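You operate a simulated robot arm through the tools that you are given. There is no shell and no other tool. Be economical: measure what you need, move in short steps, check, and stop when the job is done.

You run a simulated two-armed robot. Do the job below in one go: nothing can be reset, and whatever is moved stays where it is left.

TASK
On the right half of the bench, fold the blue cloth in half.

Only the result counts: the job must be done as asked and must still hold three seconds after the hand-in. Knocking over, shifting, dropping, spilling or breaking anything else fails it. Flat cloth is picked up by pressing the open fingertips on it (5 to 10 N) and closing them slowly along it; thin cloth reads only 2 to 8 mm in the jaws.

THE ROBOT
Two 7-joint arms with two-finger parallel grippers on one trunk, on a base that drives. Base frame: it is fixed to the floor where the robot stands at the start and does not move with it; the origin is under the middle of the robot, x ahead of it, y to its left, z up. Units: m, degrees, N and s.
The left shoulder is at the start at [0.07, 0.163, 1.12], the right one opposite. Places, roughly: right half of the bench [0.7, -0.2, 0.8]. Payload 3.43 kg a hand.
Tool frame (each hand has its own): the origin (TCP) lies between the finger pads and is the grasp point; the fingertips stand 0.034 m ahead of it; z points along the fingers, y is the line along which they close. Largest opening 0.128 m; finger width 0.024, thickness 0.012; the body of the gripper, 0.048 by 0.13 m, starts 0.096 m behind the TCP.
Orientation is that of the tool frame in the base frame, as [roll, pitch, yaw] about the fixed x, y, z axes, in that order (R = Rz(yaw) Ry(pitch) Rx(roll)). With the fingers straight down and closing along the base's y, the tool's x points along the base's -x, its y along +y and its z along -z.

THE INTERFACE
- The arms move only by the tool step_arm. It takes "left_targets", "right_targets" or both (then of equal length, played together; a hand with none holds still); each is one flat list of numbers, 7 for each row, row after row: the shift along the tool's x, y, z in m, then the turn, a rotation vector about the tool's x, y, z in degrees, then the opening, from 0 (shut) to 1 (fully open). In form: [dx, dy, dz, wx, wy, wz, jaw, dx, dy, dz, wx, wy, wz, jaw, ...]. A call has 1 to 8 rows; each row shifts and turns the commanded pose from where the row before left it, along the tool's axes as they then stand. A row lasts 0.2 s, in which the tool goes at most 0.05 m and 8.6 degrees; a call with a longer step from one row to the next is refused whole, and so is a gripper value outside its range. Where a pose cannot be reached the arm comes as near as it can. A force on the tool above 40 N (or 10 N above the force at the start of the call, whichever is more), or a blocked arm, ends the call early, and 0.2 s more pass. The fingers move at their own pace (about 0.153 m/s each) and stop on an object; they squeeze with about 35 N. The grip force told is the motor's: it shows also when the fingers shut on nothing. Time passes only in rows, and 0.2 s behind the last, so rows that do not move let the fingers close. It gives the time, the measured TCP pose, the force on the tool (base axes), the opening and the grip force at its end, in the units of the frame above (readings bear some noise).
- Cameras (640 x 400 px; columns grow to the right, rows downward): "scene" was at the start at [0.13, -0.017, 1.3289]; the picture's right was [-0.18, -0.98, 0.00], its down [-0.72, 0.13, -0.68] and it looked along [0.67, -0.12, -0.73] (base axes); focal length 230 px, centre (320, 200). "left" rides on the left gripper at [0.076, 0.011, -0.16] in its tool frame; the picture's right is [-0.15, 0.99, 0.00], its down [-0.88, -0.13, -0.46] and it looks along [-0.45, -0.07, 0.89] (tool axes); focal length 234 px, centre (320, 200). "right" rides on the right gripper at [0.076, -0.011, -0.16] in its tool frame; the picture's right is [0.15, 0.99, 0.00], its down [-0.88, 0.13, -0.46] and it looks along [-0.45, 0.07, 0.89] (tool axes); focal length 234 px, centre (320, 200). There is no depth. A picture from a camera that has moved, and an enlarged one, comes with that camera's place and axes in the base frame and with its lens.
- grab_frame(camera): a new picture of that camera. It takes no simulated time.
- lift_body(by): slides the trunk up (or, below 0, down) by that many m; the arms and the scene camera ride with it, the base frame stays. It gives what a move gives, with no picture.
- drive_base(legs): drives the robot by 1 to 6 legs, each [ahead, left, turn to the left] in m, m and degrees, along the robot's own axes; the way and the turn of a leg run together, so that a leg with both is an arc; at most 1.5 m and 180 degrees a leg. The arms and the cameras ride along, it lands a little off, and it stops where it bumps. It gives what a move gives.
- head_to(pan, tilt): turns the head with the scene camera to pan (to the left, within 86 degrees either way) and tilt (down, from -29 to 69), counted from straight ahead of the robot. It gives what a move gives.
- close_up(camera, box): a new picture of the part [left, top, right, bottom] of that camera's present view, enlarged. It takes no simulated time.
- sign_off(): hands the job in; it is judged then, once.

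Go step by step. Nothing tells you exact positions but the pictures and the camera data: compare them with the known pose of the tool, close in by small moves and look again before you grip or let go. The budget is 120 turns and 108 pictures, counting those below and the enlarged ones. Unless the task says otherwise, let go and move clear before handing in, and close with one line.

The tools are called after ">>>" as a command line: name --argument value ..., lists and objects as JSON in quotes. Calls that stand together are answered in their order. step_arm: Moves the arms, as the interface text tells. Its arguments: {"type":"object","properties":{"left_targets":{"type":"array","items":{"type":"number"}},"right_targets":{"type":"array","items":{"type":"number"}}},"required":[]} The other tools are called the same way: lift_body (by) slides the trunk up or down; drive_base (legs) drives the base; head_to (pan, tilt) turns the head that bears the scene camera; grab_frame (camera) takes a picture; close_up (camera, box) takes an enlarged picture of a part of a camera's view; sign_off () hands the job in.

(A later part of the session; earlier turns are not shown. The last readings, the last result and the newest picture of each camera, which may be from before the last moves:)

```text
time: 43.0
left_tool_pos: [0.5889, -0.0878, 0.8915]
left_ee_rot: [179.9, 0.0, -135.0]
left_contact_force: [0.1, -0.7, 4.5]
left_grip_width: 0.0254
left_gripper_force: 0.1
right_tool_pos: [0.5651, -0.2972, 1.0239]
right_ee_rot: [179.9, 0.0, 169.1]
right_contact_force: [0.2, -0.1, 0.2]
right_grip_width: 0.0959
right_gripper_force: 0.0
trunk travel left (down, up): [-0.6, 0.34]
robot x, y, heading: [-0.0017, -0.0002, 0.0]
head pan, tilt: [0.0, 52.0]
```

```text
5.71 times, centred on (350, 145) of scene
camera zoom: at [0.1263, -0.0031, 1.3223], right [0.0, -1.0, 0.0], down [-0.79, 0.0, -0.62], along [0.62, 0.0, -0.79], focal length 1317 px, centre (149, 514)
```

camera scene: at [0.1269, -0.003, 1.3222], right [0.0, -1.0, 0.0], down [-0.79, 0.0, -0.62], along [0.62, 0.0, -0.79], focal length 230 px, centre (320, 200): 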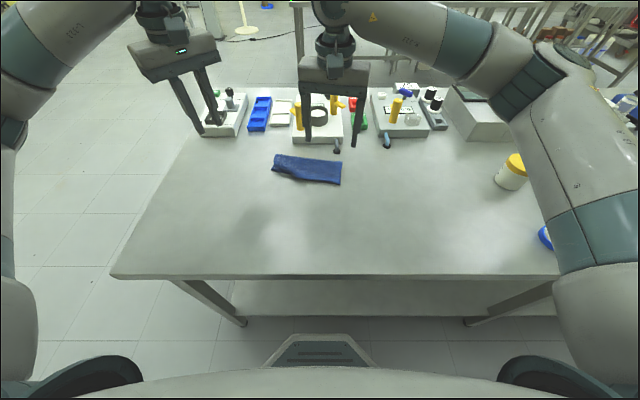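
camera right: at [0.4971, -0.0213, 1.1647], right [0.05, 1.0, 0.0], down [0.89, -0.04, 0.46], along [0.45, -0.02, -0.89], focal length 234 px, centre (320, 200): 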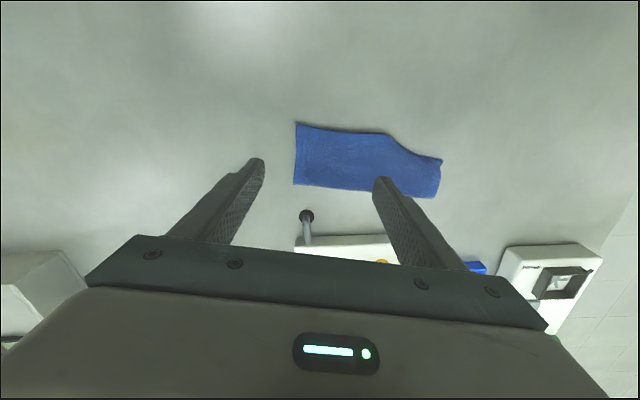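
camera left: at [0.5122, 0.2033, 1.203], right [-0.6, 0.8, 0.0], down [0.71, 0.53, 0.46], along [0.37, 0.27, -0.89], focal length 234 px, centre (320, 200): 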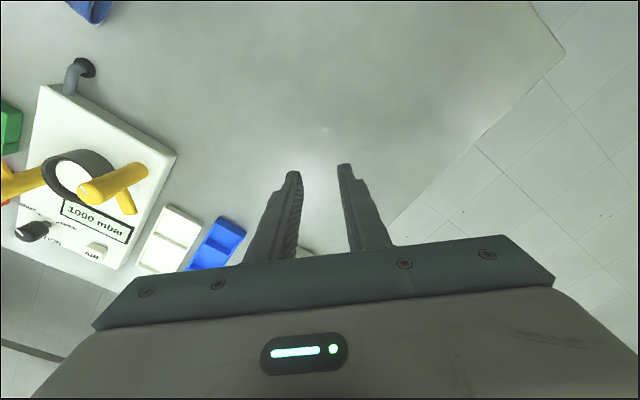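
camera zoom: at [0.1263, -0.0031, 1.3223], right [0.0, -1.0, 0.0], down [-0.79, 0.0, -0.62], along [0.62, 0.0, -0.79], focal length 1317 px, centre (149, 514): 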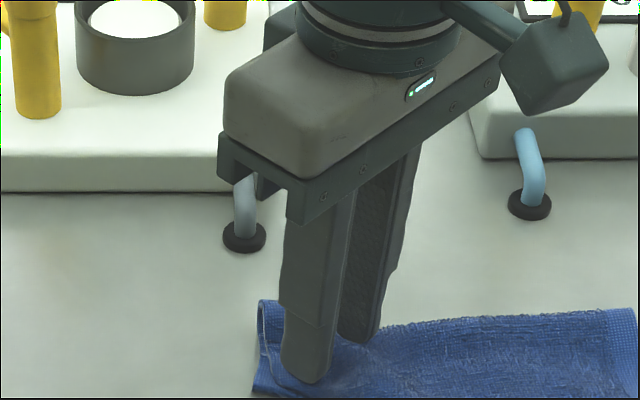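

>>> step_arm --left_targets '[0, 0, 0, 0, 0, 0, 0.175, 0, 0, 0, 0, 0, 0, 0.15, 0, 0, 0, 0, 0, 0, 0.125, 0, 0, 0, 0, 0, 0, 0.1, 0, 0, 0, 0, 0, 0, 0.075, 0, 0, 0, 0, 0, 0, 0.05, 0, 0, 0, 0, 0, 0, 0.025, 0, 0, 0, 0, 0, 0, 0]'

>>> step_arm --left_targets '[0, 0, -0.005, 0, 0, 0, 0, 0, 0, -0.01, 0, 0, 0, 0, 0, 0, -0.01, 0, 0, 0, 0]'

>>> close_up --camera "left" --box '[160, 60, 400, 210]'

>>> close_up --camera "scene" --box '[310, 110, 400, 190]'

```text
time: 44.8
left_tool_pos: [0.5886, -0.088, 0.8929]
left_ee_rot: [-180.0, 0.0, -135.0]
left_contact_force: [0.1, -0.3, 5.8]
left_grip_width: 0.0058
left_gripper_force: 34.9
right_tool_pos: [0.5637, -0.297, 1.024]
right_ee_rot: [-179.9, -0.1, 169.0]
right_contact_force: [-0.5, 0.6, -0.7]
right_grip_width: 0.0959
right_gripper_force: 0.0
trunk travel left (down, up): [-0.6, 0.34]
robot x, y, heading: [0.0015, -0.0003, 0.3]
head pan, tilt: [0.0, 52.0]
```

```text
time: 45.6
left_tool_pos: [0.5908, -0.0882, 0.9171]
left_ee_rot: [179.9, 0.1, -135.0]
left_contact_force: [0.5, 0.6, 0.2]
left_grip_width: 0.0058
left_gripper_force: 35.2
right_tool_pos: [0.565, -0.2971, 1.0234]
right_ee_rot: [180.0, 0.0, 169.1]
right_contact_force: [-0.8, -0.6, -0.1]
right_grip_width: 0.0961
right_gripper_force: 0.1
trunk travel left (down, up): [-0.6, 0.34]
robot x, y, heading: [-0.0028, 0.0007, -0.2]
head pan, tilt: [0.0, 52.0]
```

```text
2.67 times, centred on (280, 135) of left
camera zoom: at [0.5272, -0.1346, 1.0769], right [-0.6, 0.8, 0.0], down [0.71, 0.53, 0.46], along [0.37, 0.27, -0.89], focal length 624 px, centre (427, 373)
```

zoom: 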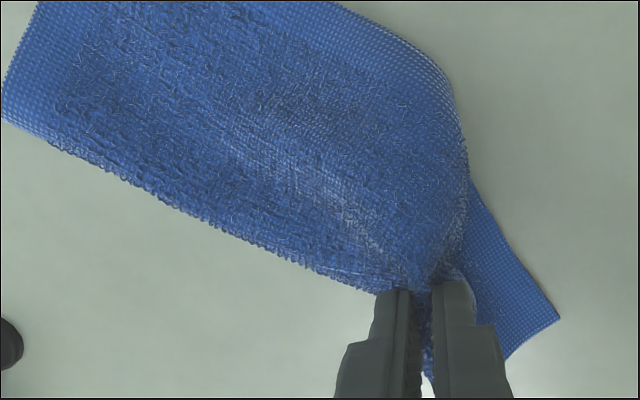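

```text
5.00 times, centred on (355, 150) of scene
camera zoom: at [0.1267, -0.0032, 1.3222], right [0.0, -1.0, 0.0], down [-0.79, 0.0, -0.62], along [0.62, 0.0, -0.79], focal length 1153 px, centre (145, 450)
```

zoom: 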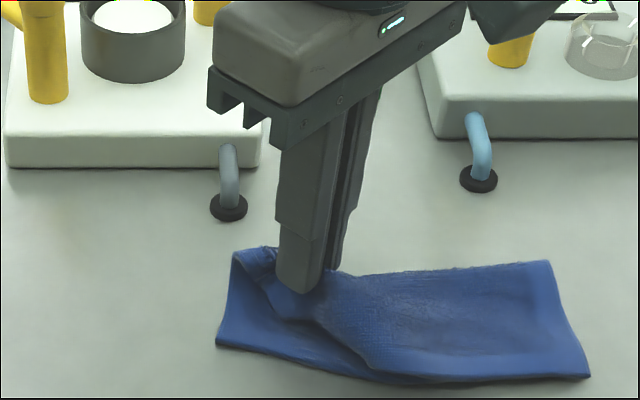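

Only the top layer is lifted and the bottom corner stays on the bench. I'll lift further so the tucked flap comes free.

>>> step_arm --left_targets '[0, 0, -0.012, 0, 0, 0, 0, 0, 0, -0.012, 0, 0, 0, 0, 0, 0, -0.01, 0, 0, 0, 0]'

>>> close_up --camera "left" --box '[160, 60, 400, 210]'

>>> close_up --camera "scene" --box '[310, 110, 400, 190]'

```text
time: 46.4
left_tool_pos: [0.5899, -0.0885, 0.9524]
left_ee_rot: [-180.0, -0.1, -135.0]
left_contact_force: [-0.2, 0.1, 0.7]
left_grip_width: 0.0059
left_gripper_force: 35.6
right_tool_pos: [0.5656, -0.2977, 1.0236]
right_ee_rot: [-180.0, 0.0, 169.0]
right_contact_force: [-0.4, -0.7, 0.8]
right_grip_width: 0.0959
right_gripper_force: 0.1
trunk travel left (down, up): [-0.6, 0.34]
robot x, y, heading: [0.0018, 0.0006, -0.1]
head pan, tilt: [0.0, 52.0]
```

```text
2.67 times, centred on (280, 135) of left
camera zoom: at [0.5271, -0.135, 1.1115], right [-0.6, 0.8, 0.0], down [0.71, 0.53, 0.46], along [0.37, 0.27, -0.89], focal length 624 px, centre (427, 373)
```

zoom: 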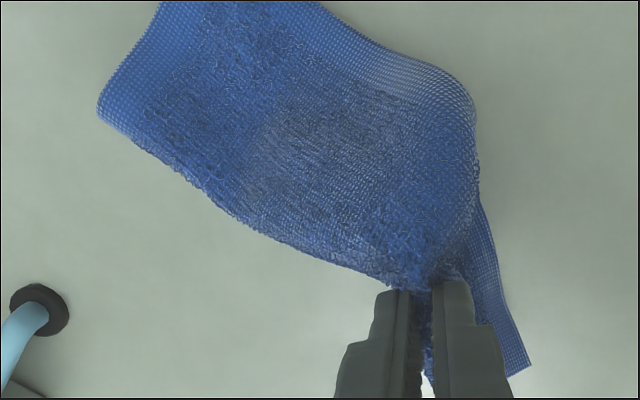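

```text
5.00 times, centred on (355, 150) of scene
camera zoom: at [0.1265, -0.0032, 1.3222], right [0.0, -1.0, 0.0], down [-0.79, 0.0, -0.62], along [0.62, 0.0, -0.79], focal length 1153 px, centre (145, 450)
```

zoom: 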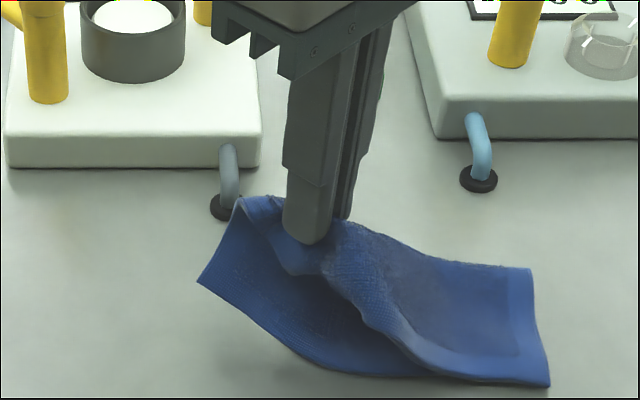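

The flap is coming free. The left end of the fold is uneven, with too much cloth in the top layer, so I'll swing the pinch outward over the corner first and then lay it down moving back.

>>> step_arm --left_targets '[0.0018, 0.0088, -0.003, 0, 0, 0, 0, 0.0018, 0.0088, -0.003, 0, 0, 0, 0, 0.0018, 0.0088, -0.002, 0, 0, 0, 0, 0.0018, 0.0088, 0, 0, 0, 0, 0]'

>>> close_up --camera "left" --box '[160, 60, 400, 210]'

>>> close_up --camera "scene" --box '[310, 110, 400, 190]'

```text
time: 47.4
left_tool_pos: [0.5602, -0.0684, 0.9597]
left_ee_rot: [-180.0, 0.0, -135.1]
left_contact_force: [0.0, -0.4, -0.6]
left_grip_width: 0.0055
left_gripper_force: 35.0
right_tool_pos: [0.5662, -0.2968, 1.0241]
right_ee_rot: [180.0, 0.0, 169.0]
right_contact_force: [-0.2, 0.8, -0.3]
right_grip_width: 0.0959
right_gripper_force: 0.2
trunk travel left (down, up): [-0.6, 0.34]
robot x, y, heading: [0.0039, -0.0047, -0.1]
head pan, tilt: [0.0, 52.0]
```

```text
2.67 times, centred on (280, 135) of left
camera zoom: at [0.4967, -0.1139, 1.1192], right [-0.6, 0.8, 0.0], down [0.71, 0.53, 0.46], along [0.37, 0.27, -0.89], focal length 624 px, centre (427, 373)
```

zoom: 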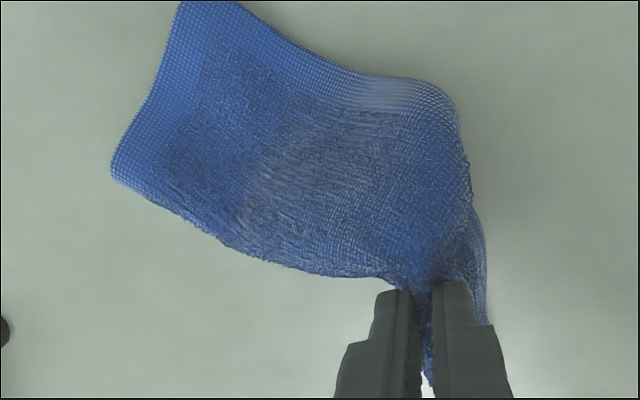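

```text
5.00 times, centred on (355, 150) of scene
camera zoom: at [0.1266, -0.0028, 1.3222], right [0.0, -1.0, 0.0], down [-0.79, 0.0, -0.62], along [0.62, 0.0, -0.79], focal length 1153 px, centre (145, 450)
```

zoom: 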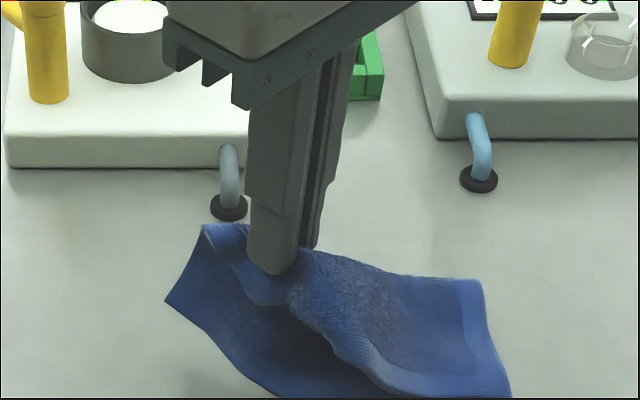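

The whole left part follows the pinch. I'll move back away from the robot while lowering, so that both the bottom corner and the flap trail towards the robot.

>>> step_arm --left_targets '[-0.008, -0.008, 0.008, 0, 0, 0, 0, -0.008, -0.008, 0.008, 0, 0, 0, 0, -0.008, -0.008, 0.007, 0, 0, 0, 0, -0.008, -0.008, 0.006, 0, 0, 0, 0, -0.008, -0.008, 0.005, 0, 0, 0, 0]'

>>> close_up --camera "left" --box '[160, 60, 400, 210]'

>>> close_up --camera "scene" --box '[310, 110, 400, 190]'

```text
time: 48.6
left_tool_pos: [0.6166, -0.07, 0.9264]
left_ee_rot: [179.9, 0.0, -135.1]
left_contact_force: [-0.3, 0.3, -0.7]
left_grip_width: 0.0056
left_gripper_force: 35.5
right_tool_pos: [0.5657, -0.2971, 1.0245]
right_ee_rot: [-180.0, 0.1, 169.0]
right_contact_force: [-0.4, 0.2, 0.3]
right_grip_width: 0.0958
right_gripper_force: 0.0
trunk travel left (down, up): [-0.6, 0.34]
robot x, y, heading: [-0.0004, 0.0035, -0.1]
head pan, tilt: [0.0, 52.0]
```

```text
2.67 times, centred on (280, 135) of left
camera zoom: at [0.554, -0.1146, 1.0851], right [-0.6, 0.8, 0.0], down [0.72, 0.53, 0.46], along [0.37, 0.27, -0.89], focal length 624 px, centre (427, 373)
```

zoom: 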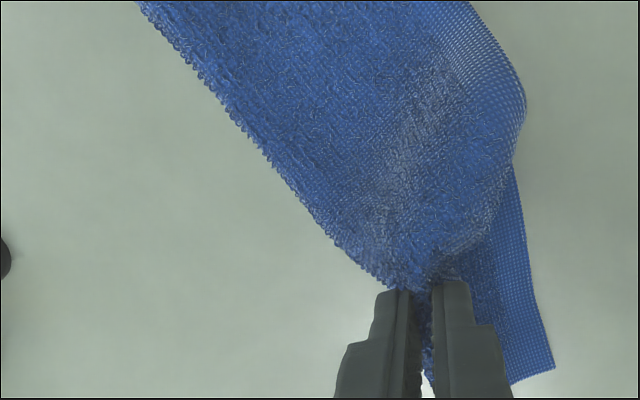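

```text
5.00 times, centred on (355, 150) of scene
camera zoom: at [0.1271, -0.0033, 1.3222], right [0.0, -1.0, 0.0], down [-0.79, 0.0, -0.62], along [0.62, 0.0, -0.79], focal length 1153 px, centre (145, 450)
```

zoom: 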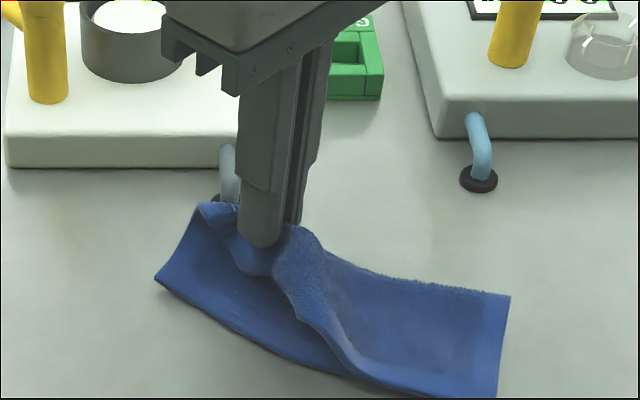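

Bottom and flap are trailing well. I'll move a bit further back and lower more, staying clear of the pipe foot at (0.687, -0.055).

>>> step_arm --left_targets '[-0.0023, -0.007, 0.005, 0, 0, 0, 0, -0.0023, -0.007, 0.006, 0, 0, 0, 0, -0.0023, -0.007, 0.007, 0, 0, 0, 0]'

>>> close_up --camera "left" --box '[160, 60, 400, 210]'

>>> close_up --camera "scene" --box '[310, 110, 400, 190]'

```text
time: 49.4
left_tool_pos: [0.6366, -0.0793, 0.9065]
left_ee_rot: [179.9, 0.0, -134.9]
left_contact_force: [-0.7, 1.2, 0.5]
left_grip_width: 0.0052
left_gripper_force: 35.3
right_tool_pos: [0.5649, -0.2978, 1.0225]
right_ee_rot: [180.0, 0.0, 169.0]
right_contact_force: [-1.3, 0.7, 0.0]
right_grip_width: 0.096
right_gripper_force: 0.1
trunk travel left (down, up): [-0.6, 0.34]
robot x, y, heading: [-0.0027, 0.0022, 0.1]
head pan, tilt: [0.0, 52.0]
```

```text
2.67 times, centred on (280, 135) of left
camera zoom: at [0.5737, -0.1254, 1.0658], right [-0.6, 0.8, 0.0], down [0.72, 0.53, 0.46], along [0.37, 0.27, -0.89], focal length 624 px, centre (427, 373)
```

zoom: 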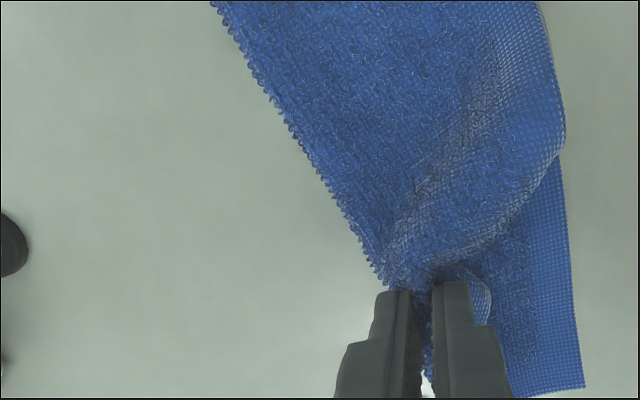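

```text
5.00 times, centred on (355, 150) of scene
camera zoom: at [0.127, -0.0034, 1.3222], right [0.0, -1.0, 0.0], down [-0.79, 0.0, -0.62], along [0.62, 0.0, -0.79], focal length 1153 px, centre (145, 450)
```

zoom: 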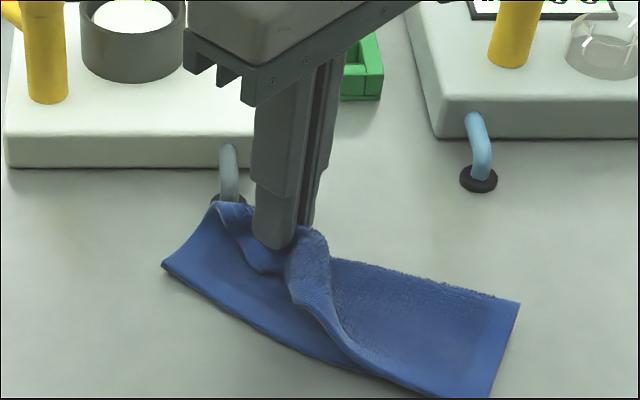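

The corner is now untucked but sits short of its mate along the edge. I'll raise slightly, carry it sideways to the bottom corner with a little overshoot, and come back down.

>>> step_arm --left_targets '[-0.0102, 0.0079, -0.01, 0, 0, 0, 0, -0.0102, 0.0079, -0.008, 0, 0, 0, 0, -0.0102, 0.0079, 0, 0, 0, 0, 0, -0.0102, 0.0079, 0, 0, 0, 0, 0, -0.0102, 0.0079, 0, 0, 0, 0, 0]'

>>> close_up --camera "left" --box '[160, 60, 400, 210]'

>>> close_up --camera "scene" --box '[310, 110, 400, 190]'

```text
time: 50.6
left_tool_pos: [0.643, -0.0124, 0.9259]
left_ee_rot: [-179.9, 0.0, -135.0]
left_contact_force: [0.1, -0.5, 0.0]
left_grip_width: 0.0054
left_gripper_force: 35.0
right_tool_pos: [0.5631, -0.2958, 1.0236]
right_ee_rot: [-180.0, 0.0, 169.0]
right_contact_force: [0.0, 0.5, 0.5]
right_grip_width: 0.0963
right_gripper_force: 0.1
trunk travel left (down, up): [-0.6, 0.34]
robot x, y, heading: [0.0031, 0.0, -0.1]
head pan, tilt: [0.0, 52.0]
```

```text
2.67 times, centred on (280, 135) of left
camera zoom: at [0.5813, -0.0588, 1.0854], right [-0.6, 0.8, 0.0], down [0.71, 0.53, 0.46], along [0.37, 0.27, -0.89], focal length 624 px, centre (427, 373)
```

zoom: 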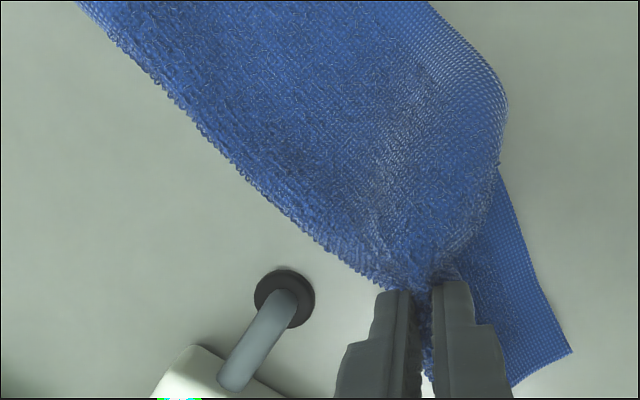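

```text
5.00 times, centred on (355, 150) of scene
camera zoom: at [0.1268, -0.0026, 1.3222], right [0.0, -1.0, 0.0], down [-0.79, 0.0, -0.62], along [0.62, 0.0, -0.79], focal length 1153 px, centre (145, 450)
```

zoom: 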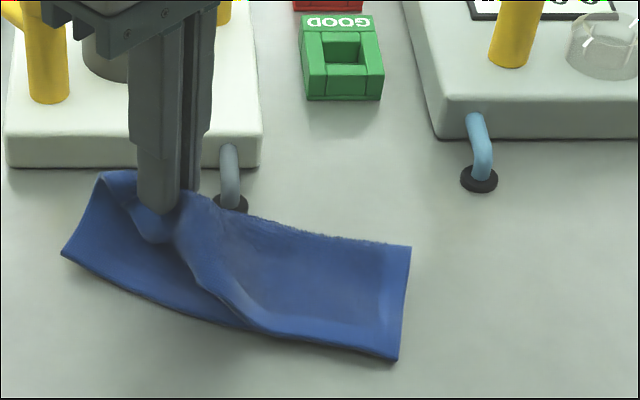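

The cloth is dragged as a whole, so I need the right hand to pin the right end while the left pulls. I'll bring the right hand, closed, down onto the right end.

>>> step_arm --right_targets '[-0.0018, 0.0388, 0, 0, 0, 0, 0.1, -0.0018, 0.0388, 0, 0, 0, 0, 0.1, -0.0018, 0.0388, 0, 0, 0, 0, 0, -0.0018, 0.0388, 0.02, 0, 0, 0, 0, 0, 0, 0.045, 0, 0, 0, 0, 0, 0, 0.04, 0, 0, 0, 0, 0, 0, 0.016, 0, 0, 0, 0]'

>>> close_up --camera "scene" --box '[300, 90, 410, 190]'

```text
time: 52.2
left_tool_pos: [0.6434, -0.0134, 0.9266]
left_ee_rot: [-179.9, 0.1, -134.9]
left_contact_force: [0.4, 0.0, -0.2]
left_grip_width: 0.0058
left_gripper_force: 35.0
right_tool_pos: [0.6042, -0.1456, 0.9006]
right_ee_rot: [180.0, 0.0, 169.0]
right_contact_force: [-0.2, -0.1, -0.1]
right_grip_width: 0.0001
right_gripper_force: 33.0
trunk travel left (down, up): [-0.6, 0.34]
robot x, y, heading: [0.0043, -0.0013, -0.1]
head pan, tilt: [0.0, 52.0]
```

```text
4.00 times, centred on (355, 140) of scene
camera zoom: at [0.1268, -0.0032, 1.3222], right [0.0, -1.0, 0.0], down [-0.79, 0.0, -0.62], along [0.62, 0.0, -0.79], focal length 922 px, centre (180, 440)
```

zoom: 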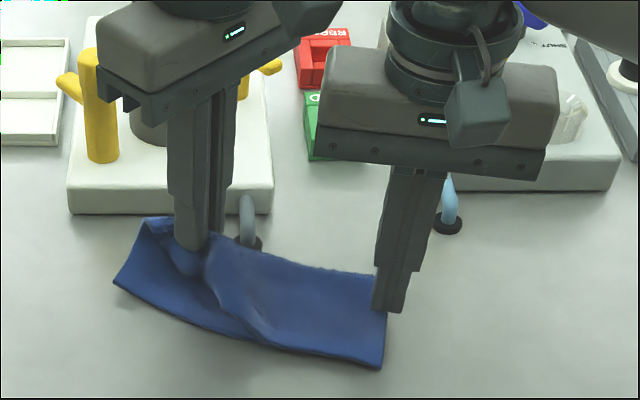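

>>> step_arm --right_targets '[0.006, 0.0049, 0, 0, 0, 0, 0, 0.006, 0.0049, 0.004, 0, 0, 0, 0, 0, 0, 0.003, 0, 0, 0, 0, 0, 0, 0.002, 0, 0, 0, 0, 0, 0, 0.001, 0, 0, 0, 0]'

```text
time: 53.4
left_tool_pos: [0.6436, -0.0133, 0.9259]
left_ee_rot: [180.0, -0.1, -135.0]
left_contact_force: [0.2, -0.1, -0.2]
left_grip_width: 0.0057
left_gripper_force: 35.2
right_tool_pos: [0.5914, -0.133, 0.8941]
right_ee_rot: [180.0, -0.1, 169.0]
right_contact_force: [-0.3, 0.4, 0.5]
right_grip_width: 0.0
right_gripper_force: 33.6
trunk travel left (down, up): [-0.6, 0.34]
robot x, y, heading: [0.0009, -0.0005, -0.1]
head pan, tilt: [0.0, 52.0]
```

>>> step_arm --right_targets '[0, 0, 0.002, 0, 0, 0, 0, 0, 0, 0.002, 0, 0, 0, 0, 0, 0, 0.0015, 0, 0, 0, 0]'

>>> close_up --camera "scene" --box '[310, 130, 400, 190]'

```text
time: 54.2
left_tool_pos: [0.6431, -0.0144, 0.9266]
left_ee_rot: [-179.9, 0.0, -135.0]
left_contact_force: [-0.4, -0.3, 0.3]
left_grip_width: 0.0059
left_gripper_force: 35.2
right_tool_pos: [0.5925, -0.1334, 0.8898]
right_ee_rot: [-180.0, 0.1, 169.0]
right_contact_force: [0.9, -1.9, 8.7]
right_grip_width: 0.0002
right_gripper_force: 33.0
trunk travel left (down, up): [-0.6, 0.34]
robot x, y, heading: [0.0015, -0.0002, 0.1]
head pan, tilt: [0.0, 52.0]
```

```text
6.67 times, centred on (355, 160) of scene
camera zoom: at [0.126, -0.0031, 1.3224], right [0.0, -1.0, 0.0], down [-0.79, 0.0, -0.62], along [0.62, 0.0, -0.79], focal length 1537 px, centre (87, 467)
```

zoom: 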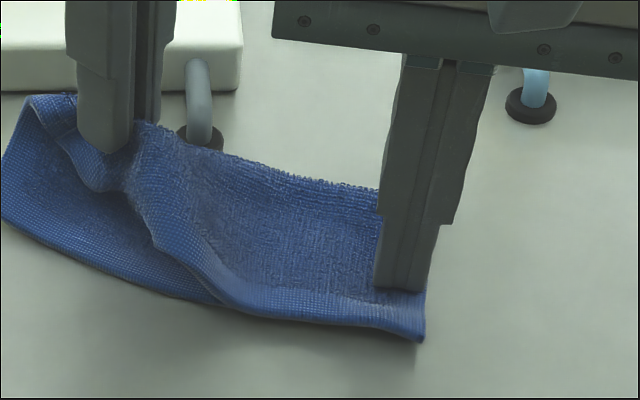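

Now it's clear: the top corner must go about 4–5 cm to the left, along the edge, to meet the bottom corner. With the right end pinned, I'll pull.

>>> step_arm --left_targets '[-0.0097, 0.008, 0.001, 0, 0, 0, 0, -0.0097, 0.008, 0.002, 0, 0, 0, 0, -0.0097, 0.008, 0.002, 0, 0, 0, 0, -0.0097, 0.008, 0.002, 0, 0, 0, 0]'

>>> close_up --camera "scene" --box '[300, 120, 390, 180]'

>>> close_up --camera "left" --box '[160, 60, 400, 210]'

```text
time: 55.2
left_tool_pos: [0.6494, 0.0356, 0.9202]
left_ee_rot: [180.0, 0.0, -135.1]
left_contact_force: [-2.2, -6.6, -1.5]
left_grip_width: 0.0056
left_gripper_force: 35.8
right_tool_pos: [0.5915, -0.1324, 0.8888]
right_ee_rot: [180.0, -0.1, 169.0]
right_contact_force: [1.3, 6.4, 8.4]
right_grip_width: 0.0
right_gripper_force: 33.1
trunk travel left (down, up): [-0.6, 0.34]
robot x, y, heading: [-0.0001, 0.0021, 0.3]
head pan, tilt: [0.0, 52.0]
```

```text
6.67 times, centred on (345, 150) of scene
camera zoom: at [0.1261, -0.0026, 1.3222], right [0.0, -1.0, 0.0], down [-0.79, 0.0, -0.62], along [0.62, 0.0, -0.79], focal length 1537 px, centre (153, 533)
```

zoom: 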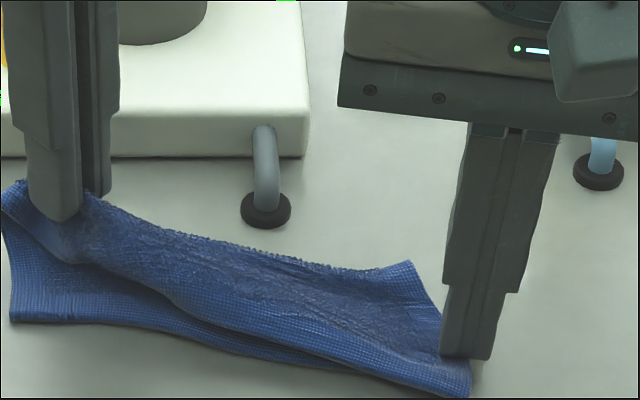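

```text
2.67 times, centred on (280, 135) of left
camera zoom: at [0.5861, -0.0096, 1.0797], right [-0.6, 0.8, 0.0], down [0.72, 0.53, 0.46], along [0.37, 0.27, -0.89], focal length 624 px, centre (427, 373)
```

zoom: 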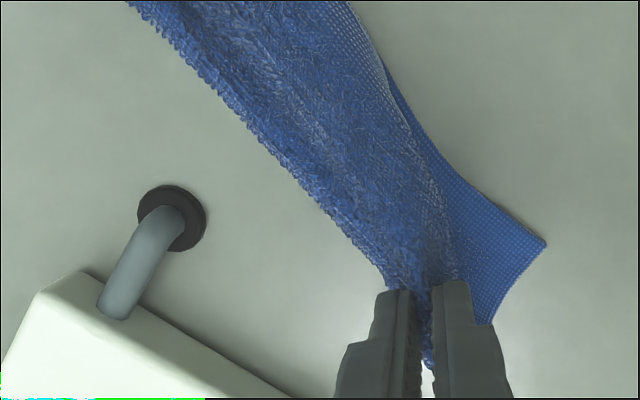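

The top edge is now straight and taut. I'll swing the corner out over the bottom corner with a slight overshoot and lower it while returning.

>>> step_arm --left_targets '[0.0054, 0.0111, 0, 0, 0, 0, 0, 0.0054, 0.0111, 0, 0, 0, 0, 0, 0.0054, 0.0111, 0.002, 0, 0, 0, 0, -0.0015, -0.0015, 0.008, 0, 0, 0, 0, -0.0025, -0.0025, 0.007, 0, 0, 0, 0]'

>>> close_up --camera "scene" --box '[300, 120, 390, 180]'

>>> close_up --camera "left" --box '[160, 60, 400, 210]'

```text
time: 56.4
left_tool_pos: [0.6196, 0.0486, 0.9018]
left_ee_rot: [180.0, 0.0, -135.0]
left_contact_force: [-0.2, 0.1, 0.5]
left_grip_width: 0.0057
left_gripper_force: 35.0
right_tool_pos: [0.5924, -0.1333, 0.8889]
right_ee_rot: [-180.0, 0.0, 169.0]
right_contact_force: [0.1, -0.2, 0.9]
right_grip_width: 0.0
right_gripper_force: 32.9
trunk travel left (down, up): [-0.6, 0.34]
robot x, y, heading: [0.0015, 0.001, -0.2]
head pan, tilt: [0.0, 52.0]
```

```text
6.67 times, centred on (345, 150) of scene
camera zoom: at [0.1269, -0.003, 1.3222], right [0.0, -1.0, 0.0], down [-0.79, 0.0, -0.62], along [0.62, 0.0, -0.79], focal length 1537 px, centre (153, 533)
```

zoom: 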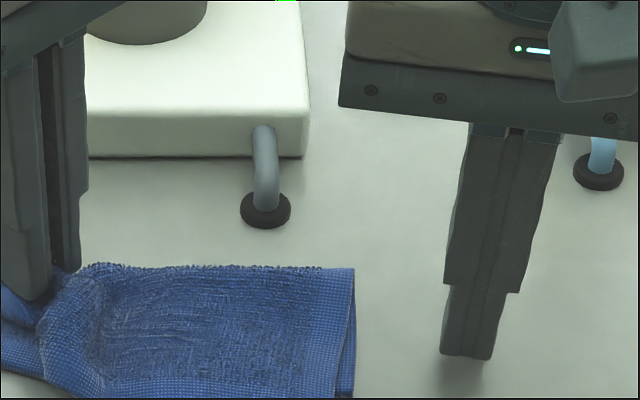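

```text
2.67 times, centred on (280, 135) of left
camera zoom: at [0.5577, 0.0027, 1.0614], right [-0.6, 0.8, 0.0], down [0.71, 0.53, 0.46], along [0.37, 0.27, -0.89], focal length 624 px, centre (427, 373)
```

zoom: 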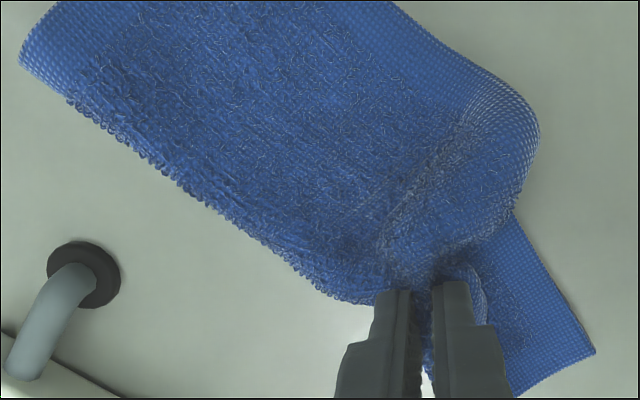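

The cloth slipped out from under the pin. Let me look at the whole state.

>>> close_up --camera "scene" --box '[270, 110, 390, 200]'

>>> close_up --camera "left" --box '[280, 120, 400, 210]'

```text
4.44 times, centred on (330, 155) of scene
camera zoom: at [0.1269, -0.003, 1.3222], right [0.0, -1.0, 0.0], down [-0.79, 0.0, -0.62], along [0.62, 0.0, -0.79], focal length 1024 px, centre (276, 400)
```

zoom: 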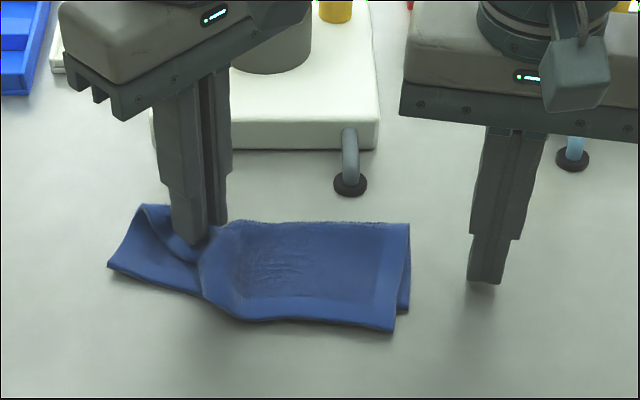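

```text
4.44 times, centred on (340, 165) of left
camera zoom: at [0.5577, 0.0027, 1.0614], right [-0.6, 0.8, 0.0], down [0.71, 0.53, 0.46], along [0.37, 0.27, -0.89], focal length 1041 px, centre (231, 356)
```

zoom: 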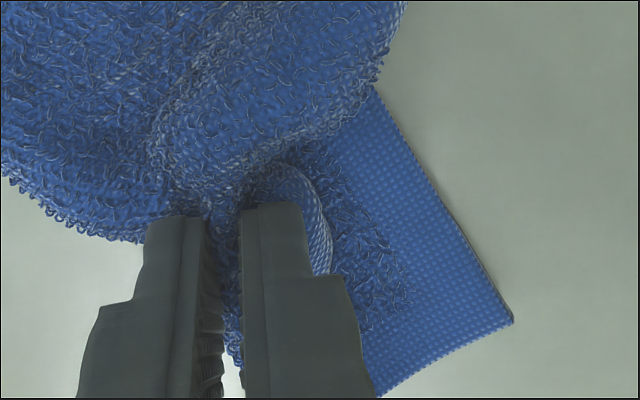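

The top corner's flap is still rolled under. I'll lift this end much higher so the flap hangs free, then lay it down moving away from the robot so both the bottom and the flap trail towards it.

>>> step_arm --left_targets '[0, 0, -0.02, 0, 0, 0, 0, 0, 0, -0.03, 0, 0, 0, 0, 0.0085, 0.0085, -0.03, 0, 0, 0, 0, 0.0085, 0.0085, -0.025, 0, 0, 0, 0, 0.0085, 0.0085, 0, 0, 0, 0, 0, 0.0085, 0.0085, 0, 0, 0, 0, 0, 0, 0, 0, 0, 0, 0, 0]' --right_targets '[0, 0, -0.03, 0, 0, 0, 0, 0, -0.02, -0.03, 0, 0, 0, 0, 0, -0.03, -0.02, 0, 0, 0, 0, 0, -0.03, 0, 0, 0, 0, 0, 0, 0, 0, 0, 0, 0, 0, 0, 0, 0, 0, 0, 0, 0, 0, 0, 0, 0, 0, 0, 0]'

>>> close_up --camera "scene" --box '[260, 80, 400, 200]'

```text
time: 58.0
left_tool_pos: [0.5718, 0.0457, 1.006]
left_ee_rot: [-179.9, 0.0, -135.0]
left_contact_force: [-0.6, 0.0, -0.2]
left_grip_width: 0.0057
left_gripper_force: 35.3
right_tool_pos: [0.5765, -0.2114, 0.9674]
right_ee_rot: [-180.0, 0.1, 169.0]
right_contact_force: [-0.1, -0.4, -0.4]
right_grip_width: 0.0001
right_gripper_force: 33.1
trunk travel left (down, up): [-0.6, 0.34]
robot x, y, heading: [0.0035, 0.0005, -0.2]
head pan, tilt: [0.0, 52.0]
```

```text
3.33 times, centred on (330, 140) of scene
camera zoom: at [0.1271, -0.0031, 1.3222], right [0.0, -1.0, 0.0], down [-0.79, 0.0, -0.62], along [0.62, 0.0, -0.79], focal length 768 px, centre (287, 400)
```

zoom: 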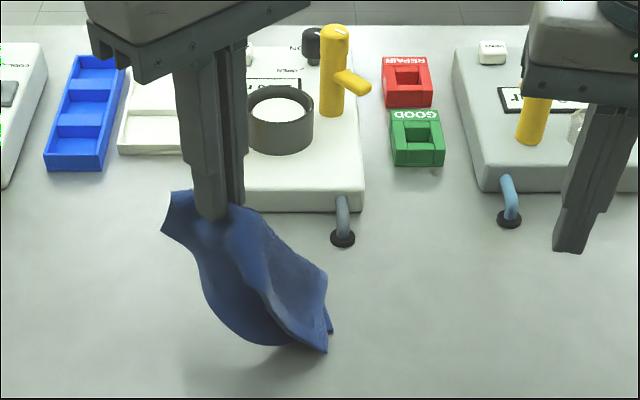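

The cloth now hangs wholly from the left hand by its left side. The cleanest remedy is to lay it flat on the right half, trailing to the right, and fold again. I'll clear the right hand and carry the cloth over.

>>> step_arm --left_targets '[0, 0, -0.01, 0, 0, 0, 0, 0, 0, -0.01, 0, 0, 0, 0, 0.0304, -0.0276, -0.004, 0, 0, 0, 0, 0.0304, -0.0276, -0.004, 0, 0, 0, 0, 0.0304, -0.0276, -0.004, 0, 0, 0, 0, 0.0304, -0.0276, -0.004, 0, 0, 0, 0, 0.0304, -0.0276, -0.004, 0, 0, 0, 0, 0.0304, -0.0276, 0, 0, 0, 0, 0]' --right_targets '[0.0163, -0.027, -0.0217, 0, 0, 0, 0, 0.0163, -0.027, -0.0217, 0, 0, 0, 0, 0.0163, -0.027, -0.0217, 0, 0, 0, 0, 0.0163, -0.027, -0.0217, 0, 0, 0, 0, 0.0163, -0.027, -0.0217, 0, 0, 0, 0, 0.0163, -0.027, -0.0217, 0, 0, 0, 0, 0, 0, 0, 0, 0, 0, 0, 0, 0, 0, 0, 0, 0, 0]'

>>> grab_frame --camera "scene"

```text
time: 59.8
left_tool_pos: [0.5578, -0.2012, 1.0471]
left_ee_rot: [179.9, 0.1, -135.1]
left_contact_force: [-1.0, -0.9, -0.3]
left_grip_width: 0.0055
left_gripper_force: 34.9
right_tool_pos: [0.4477, -0.3555, 1.0977]
right_ee_rot: [179.8, 0.0, 169.1]
right_contact_force: [-0.2, -0.2, 0.2]
right_grip_width: 0.0
right_gripper_force: 33.8
trunk travel left (down, up): [-0.6, 0.34]
robot x, y, heading: [-0.0005, 0.0029, -0.0]
head pan, tilt: [0.0, 52.0]
```

```text
16 pictures are left
camera scene: at [0.1258, -0.0056, 1.3223], right [0.0, -1.0, 0.0], down [-0.79, 0.0, -0.62], along [0.62, 0.0, -0.79], focal length 230 px, centre (320, 200)
```

scene: 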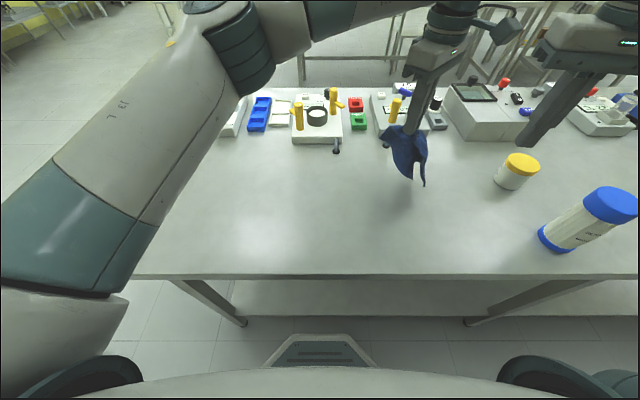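

It hangs well. I'll now lower it while moving left, so that it trails out flat to the right.

>>> step_arm --left_targets '[-0.006, 0.006, 0.02, 0, 0, 0, 0, -0.0152, 0.0152, 0.02, 0, 0, 0, 0, -0.0152, 0.0152, 0.02, 0, 0, 0, 0, -0.0152, 0.0152, 0.02, 0, 0, 0, 0, -0.0152, 0.0152, 0.02, 0, 0, 0, 0, -0.0152, 0.0152, 0.02, 0, 0, 0, 0, -0.0152, 0.0152, 0.018, 0, 0, 0, 0, -0.0152, 0.0152, 0.007, 0, 0, 0, 0]'

>>> close_up --camera "scene" --box '[280, 100, 440, 220]'

```text
time: 61.6
left_tool_pos: [0.5608, -0.0396, 0.9]
left_ee_rot: [-180.0, 0.0, -134.9]
left_contact_force: [-0.7, -1.0, 2.2]
left_grip_width: 0.0055
left_gripper_force: 35.4
right_tool_pos: [0.449, -0.3527, 1.0982]
right_ee_rot: [179.9, 0.0, 169.0]
right_contact_force: [0.5, 0.1, 0.5]
right_grip_width: 0.0
right_gripper_force: 33.5
trunk travel left (down, up): [-0.6, 0.34]
robot x, y, heading: [0.0035, -0.0028, 0.1]
head pan, tilt: [0.0, 52.0]
```

```text
3.33 times, centred on (360, 160) of scene
camera zoom: at [0.1263, -0.0023, 1.3223], right [0.0, -1.0, 0.0], down [-0.79, 0.0, -0.62], along [0.62, 0.0, -0.79], focal length 768 px, centre (187, 333)
```

zoom: 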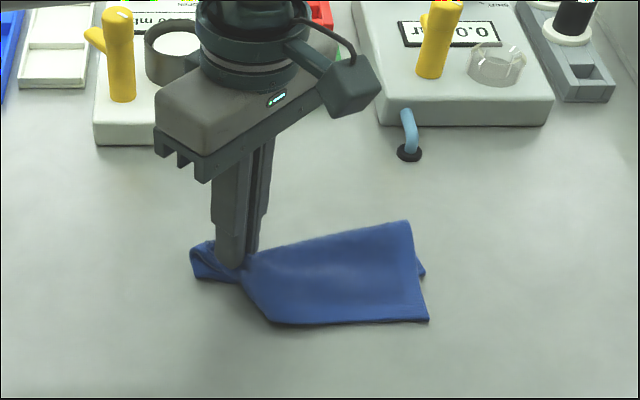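

>>> step_arm --left_targets '[0, 0, 0.002, 0, 0, 0, 0, 0, 0, 0.001, 0, 0, 0, 0.03, 0, 0, 0, 0, 0, 0, 0.1, 0, 0, 0, 0, 0, 0, 0.2, 0, 0, -0.01, 0, 0, 0, 0.25, 0, 0, -0.04, 0, 0, 0, 0.25, 0, 0, -0.045, 0, 0, 0, 0.25]'

>>> close_up --camera "left" --box '[80, 0, 400, 210]'

>>> close_up --camera "scene" --box '[300, 130, 420, 200]'

```text
time: 63.2
left_tool_pos: [0.5596, -0.0395, 0.994]
left_ee_rot: [-179.9, 0.0, -134.9]
left_contact_force: [-0.3, -0.6, 0.0]
left_grip_width: 0.0321
left_gripper_force: 0.0
right_tool_pos: [0.45, -0.3523, 1.0992]
right_ee_rot: [-180.0, 0.0, 169.0]
right_contact_force: [0.1, -0.4, -0.2]
right_grip_width: 0.0
right_gripper_force: 33.0
trunk travel left (down, up): [-0.6, 0.34]
robot x, y, heading: [-0.0017, 0.0049, -0.0]
head pan, tilt: [0.0, 52.0]
```

```text
1.90 times, centred on (240, 105) of left
camera zoom: at [0.497, -0.0855, 1.1532], right [-0.6, 0.8, 0.0], down [0.72, 0.53, 0.46], along [0.37, 0.27, -0.89], focal length 446 px, centre (472, 381)
```

zoom: 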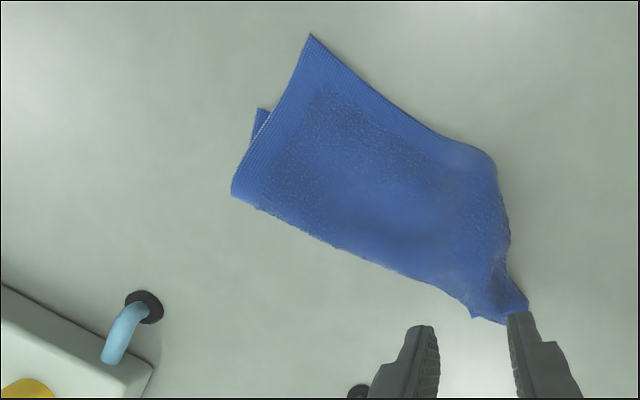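

```text
5.33 times, centred on (360, 165) of scene
camera zoom: at [0.126, -0.0034, 1.3222], right [0.0, -1.0, 0.0], down [-0.79, 0.0, -0.62], along [0.62, 0.0, -0.79], focal length 1229 px, centre (107, 387)
```

zoom: 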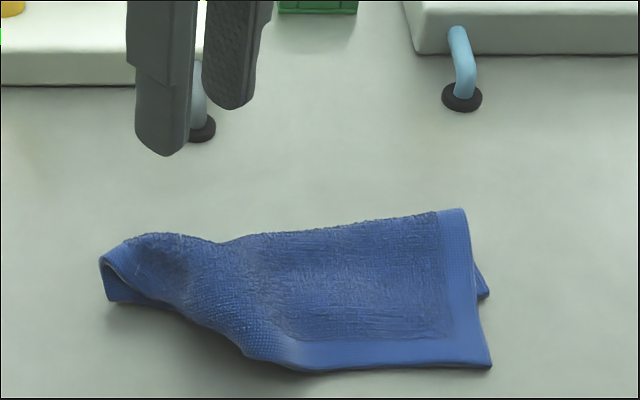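

The fold has become worse at the left, so I'll open the cloth completely and refold it. The clean top-right front corner is at about (0.505, -0.19). The left hand moves clear and the right hand turns to pinch there.

>>> step_arm --left_targets '[-0.0265, 0.0265, -0.008, 0, 0, 0, 0.25, -0.0265, 0.0265, -0.008, 0, 0, 0, 0.25, -0.0265, 0.0265, -0.008, 0, 0, 0, 0.25, -0.0265, 0.0265, -0.008, 0, 0, 0, 0.25, 0, 0, 0, 0, 0, 0, 0.25, 0, 0, 0, 0, 0, 0, 0.25, 0, 0, 0, 0, 0, 0, 0.25]' --right_targets '[0, 0, 0, 0, 0, -8, 0.36, 0, 0, 0, 0, 0, -8, 0.36, 0, 0, 0, 0, 0, -8, 0.36, 0, 0, 0, 0, 0, -8, 0.36, 0, 0, 0, 0, 0, -8, 0.36, 0, 0, 0, 0, 0, -8, 0.36, 0, 0, 0, 0, 0, -8, 0.36]'

>>> step_arm --right_targets '[-0.0282, 0.011, 0.015, 0, 0, 0, 0.36, -0.0282, 0.011, 0.015, 0, 0, 0, 0.36, -0.0282, 0.011, 0.025, 0, 0, 0, 0.36, -0.0282, 0.011, 0.025, 0, 0, 0, 0.36, -0.0282, 0.011, 0.03, 0, 0, 0, 0.36, -0.0282, 0.011, 0.03, 0, 0, 0, 0.36, -0.0282, 0.011, 0.03, 0, 0, 0, 0.36, 0, 0, 0.03, 0, 0, 0, 0.36]'

>>> close_up --camera "right" --box '[180, 80, 460, 260]'

```text
time: 64.8
left_tool_pos: [0.5599, 0.1124, 1.0288]
left_ee_rot: [-180.0, 0.0, -135.0]
left_contact_force: [0.0, 0.4, 0.5]
left_grip_width: 0.0319
left_gripper_force: 0.1
right_tool_pos: [0.45, -0.3514, 1.0996]
right_ee_rot: [-180.0, 0.0, -135.0]
right_contact_force: [-0.6, 0.7, 1.1]
right_grip_width: 0.0462
right_gripper_force: 0.1
trunk travel left (down, up): [-0.6, 0.34]
robot x, y, heading: [-0.0017, 0.0027, 0.1]
head pan, tilt: [0.0, 52.0]
```

```text
time: 66.6
left_tool_pos: [0.5602, 0.1111, 1.0283]
left_ee_rot: [-180.0, 0.0, -135.1]
left_contact_force: [-0.2, -0.3, 0.1]
left_grip_width: 0.0319
left_gripper_force: 0.0
right_tool_pos: [0.5346, -0.1582, 0.8988]
right_ee_rot: [179.9, 0.0, -135.0]
right_contact_force: [-0.1, -0.9, 0.2]
right_grip_width: 0.0462
right_gripper_force: 0.1
trunk travel left (down, up): [-0.6, 0.34]
robot x, y, heading: [0.0032, 0.0001, 0.0]
head pan, tilt: [0.0, 52.0]
```

```text
2.22 times, centred on (320, 170) of right
camera zoom: at [0.4895, -0.2183, 1.0584], right [-0.8, 0.6, 0.0], down [0.53, 0.71, 0.46], along [0.27, 0.37, -0.89], focal length 520 px, centre (320, 267)
```

zoom: 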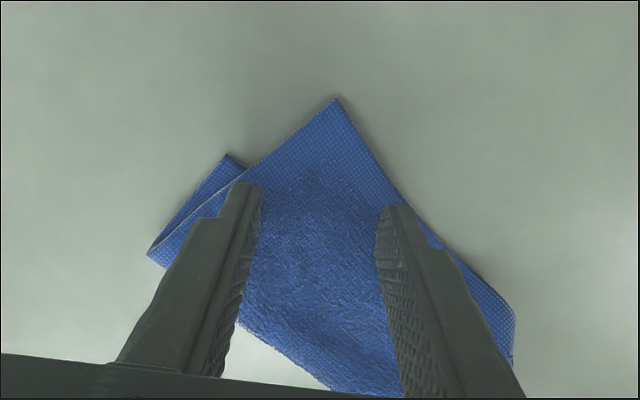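

Well placed. I'll press and close slowly.

>>> step_arm --right_targets '[0, 0, 0.004, 0, 0, 0, 0.36, 0, 0, 0.004, 0, 0, 0, 0.36, 0, 0, 0.002, 0, 0, 0, 0.36, 0, 0, 0.001, 0, 0, 0, 0.36]'

```text
time: 67.6
left_tool_pos: [0.5598, 0.1122, 1.0276]
left_ee_rot: [-180.0, 0.0, -135.0]
left_contact_force: [-0.7, 0.5, 0.1]
left_grip_width: 0.0324
left_gripper_force: 0.1
right_tool_pos: [0.5344, -0.1559, 0.889]
right_ee_rot: [-180.0, 0.1, -135.0]
right_contact_force: [-0.5, 0.4, 12.1]
right_grip_width: 0.0456
right_gripper_force: 0.0
trunk travel left (down, up): [-0.6, 0.34]
robot x, y, heading: [0.0026, -0.003, -0.0]
head pan, tilt: [0.0, 52.0]
```

>>> step_arm --right_targets '[0, 0, 0, 0, 0, 0, 0.34, 0, 0, 0, 0, 0, 0, 0.32, 0, 0, 0, 0, 0, 0, 0.3, 0, 0, 0, 0, 0, 0, 0.28, 0, 0, 0, 0, 0, 0, 0.26, 0, 0, 0, 0, 0, 0, 0.24, 0, 0, 0, 0, 0, 0, 0.22, 0, 0, 0, 0, 0, 0, 0.2]'

>>> step_arm --right_targets '[0, 0, 0, 0, 0, 0, 0.175, 0, 0, 0, 0, 0, 0, 0.15, 0, 0, 0, 0, 0, 0, 0.125, 0, 0, 0, 0, 0, 0, 0.1, 0, 0, 0, 0, 0, 0, 0.075, 0, 0, 0, 0, 0, 0, 0.05, 0, 0, 0, 0, 0, 0, 0.025, 0, 0, 0, 0, 0, 0, 0]'

>>> step_arm --right_targets '[0, 0, -0.01, 0, 0, 0, 0, 0, 0, -0.03, 0, 0, 0, 0, 0, 0, -0.04, 0, 0, 0, 0, 0, 0, -0.045, 0, 0, 0, 0, 0, 0, -0.045, 0, 0, 0, 0, 0, 0, -0.045, 0, 0, 0, 0, 0, 0, -0.02, 0, 0, 0, 0]'

>>> grab_frame --camera "scene"

```text
time: 69.4
left_tool_pos: [0.5587, 0.1122, 1.0276]
left_ee_rot: [-179.9, -0.1, -135.0]
left_contact_force: [0.1, -0.6, 0.0]
left_grip_width: 0.0321
left_gripper_force: 0.1
right_tool_pos: [0.534, -0.1566, 0.8881]
right_ee_rot: [-179.7, 0.1, -135.0]
right_contact_force: [0.3, -0.3, 17.7]
right_grip_width: 0.0257
right_gripper_force: 0.3
trunk travel left (down, up): [-0.6, 0.34]
robot x, y, heading: [-0.0015, 0.0039, -0.0]
head pan, tilt: [0.0, 52.0]
```

```text
time: 71.2
left_tool_pos: [0.5592, 0.1124, 1.0278]
left_ee_rot: [179.9, 0.0, -135.0]
left_contact_force: [0.9, 0.5, 0.3]
left_grip_width: 0.032
left_gripper_force: 0.0
right_tool_pos: [0.5349, -0.1561, 0.8894]
right_ee_rot: [-179.9, 0.1, -134.9]
right_contact_force: [2.5, -2.9, 19.0]
right_grip_width: 0.0062
right_gripper_force: 35.0
trunk travel left (down, up): [-0.6, 0.34]
robot x, y, heading: [-0.0005, 0.0027, 0.2]
head pan, tilt: [0.0, 52.0]
```

```text
time: 72.8
left_tool_pos: [0.5609, 0.1115, 1.0267]
left_ee_rot: [180.0, 0.0, -134.9]
left_contact_force: [0.1, -0.2, -0.5]
left_grip_width: 0.032
left_gripper_force: 0.1
right_tool_pos: [0.5366, -0.157, 1.1236]
right_ee_rot: [-179.9, 0.0, -134.9]
right_contact_force: [0.6, 0.5, -0.6]
right_grip_width: 0.0059
right_gripper_force: 34.5
trunk travel left (down, up): [-0.6, 0.34]
robot x, y, heading: [-0.0026, 0.002, 0.2]
head pan, tilt: [0.0, 52.0]
```

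```text
11 pictures are left
camera scene: at [0.1266, -0.0029, 1.3222], right [0.0, -1.0, 0.0], down [-0.79, 0.0, -0.62], along [0.62, 0.0, -0.79], focal length 230 px, centre (320, 200)
```

scene: 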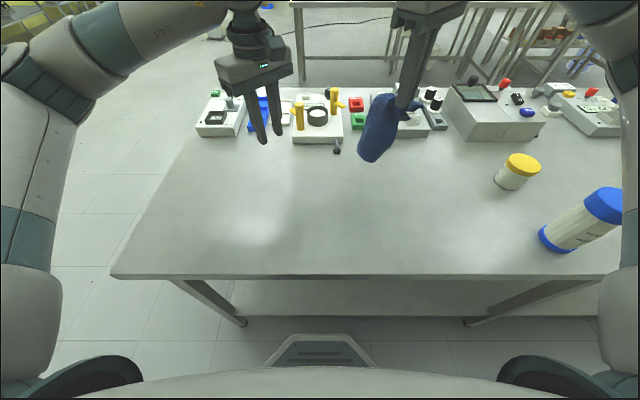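

>>> close_up --camera "scene" --box '[340, 80, 430, 170]'

```text
4.44 times, centred on (385, 125) of scene
camera zoom: at [0.1266, -0.0029, 1.3222], right [0.0, -1.0, 0.0], down [-0.79, 0.0, -0.62], along [0.62, 0.0, -0.79], focal length 1024 px, centre (31, 533)
```

zoom: 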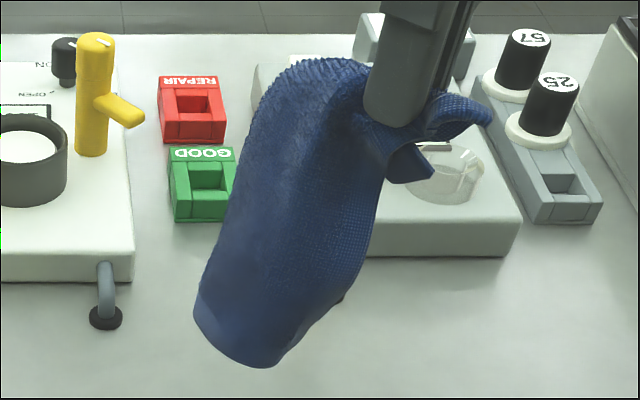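

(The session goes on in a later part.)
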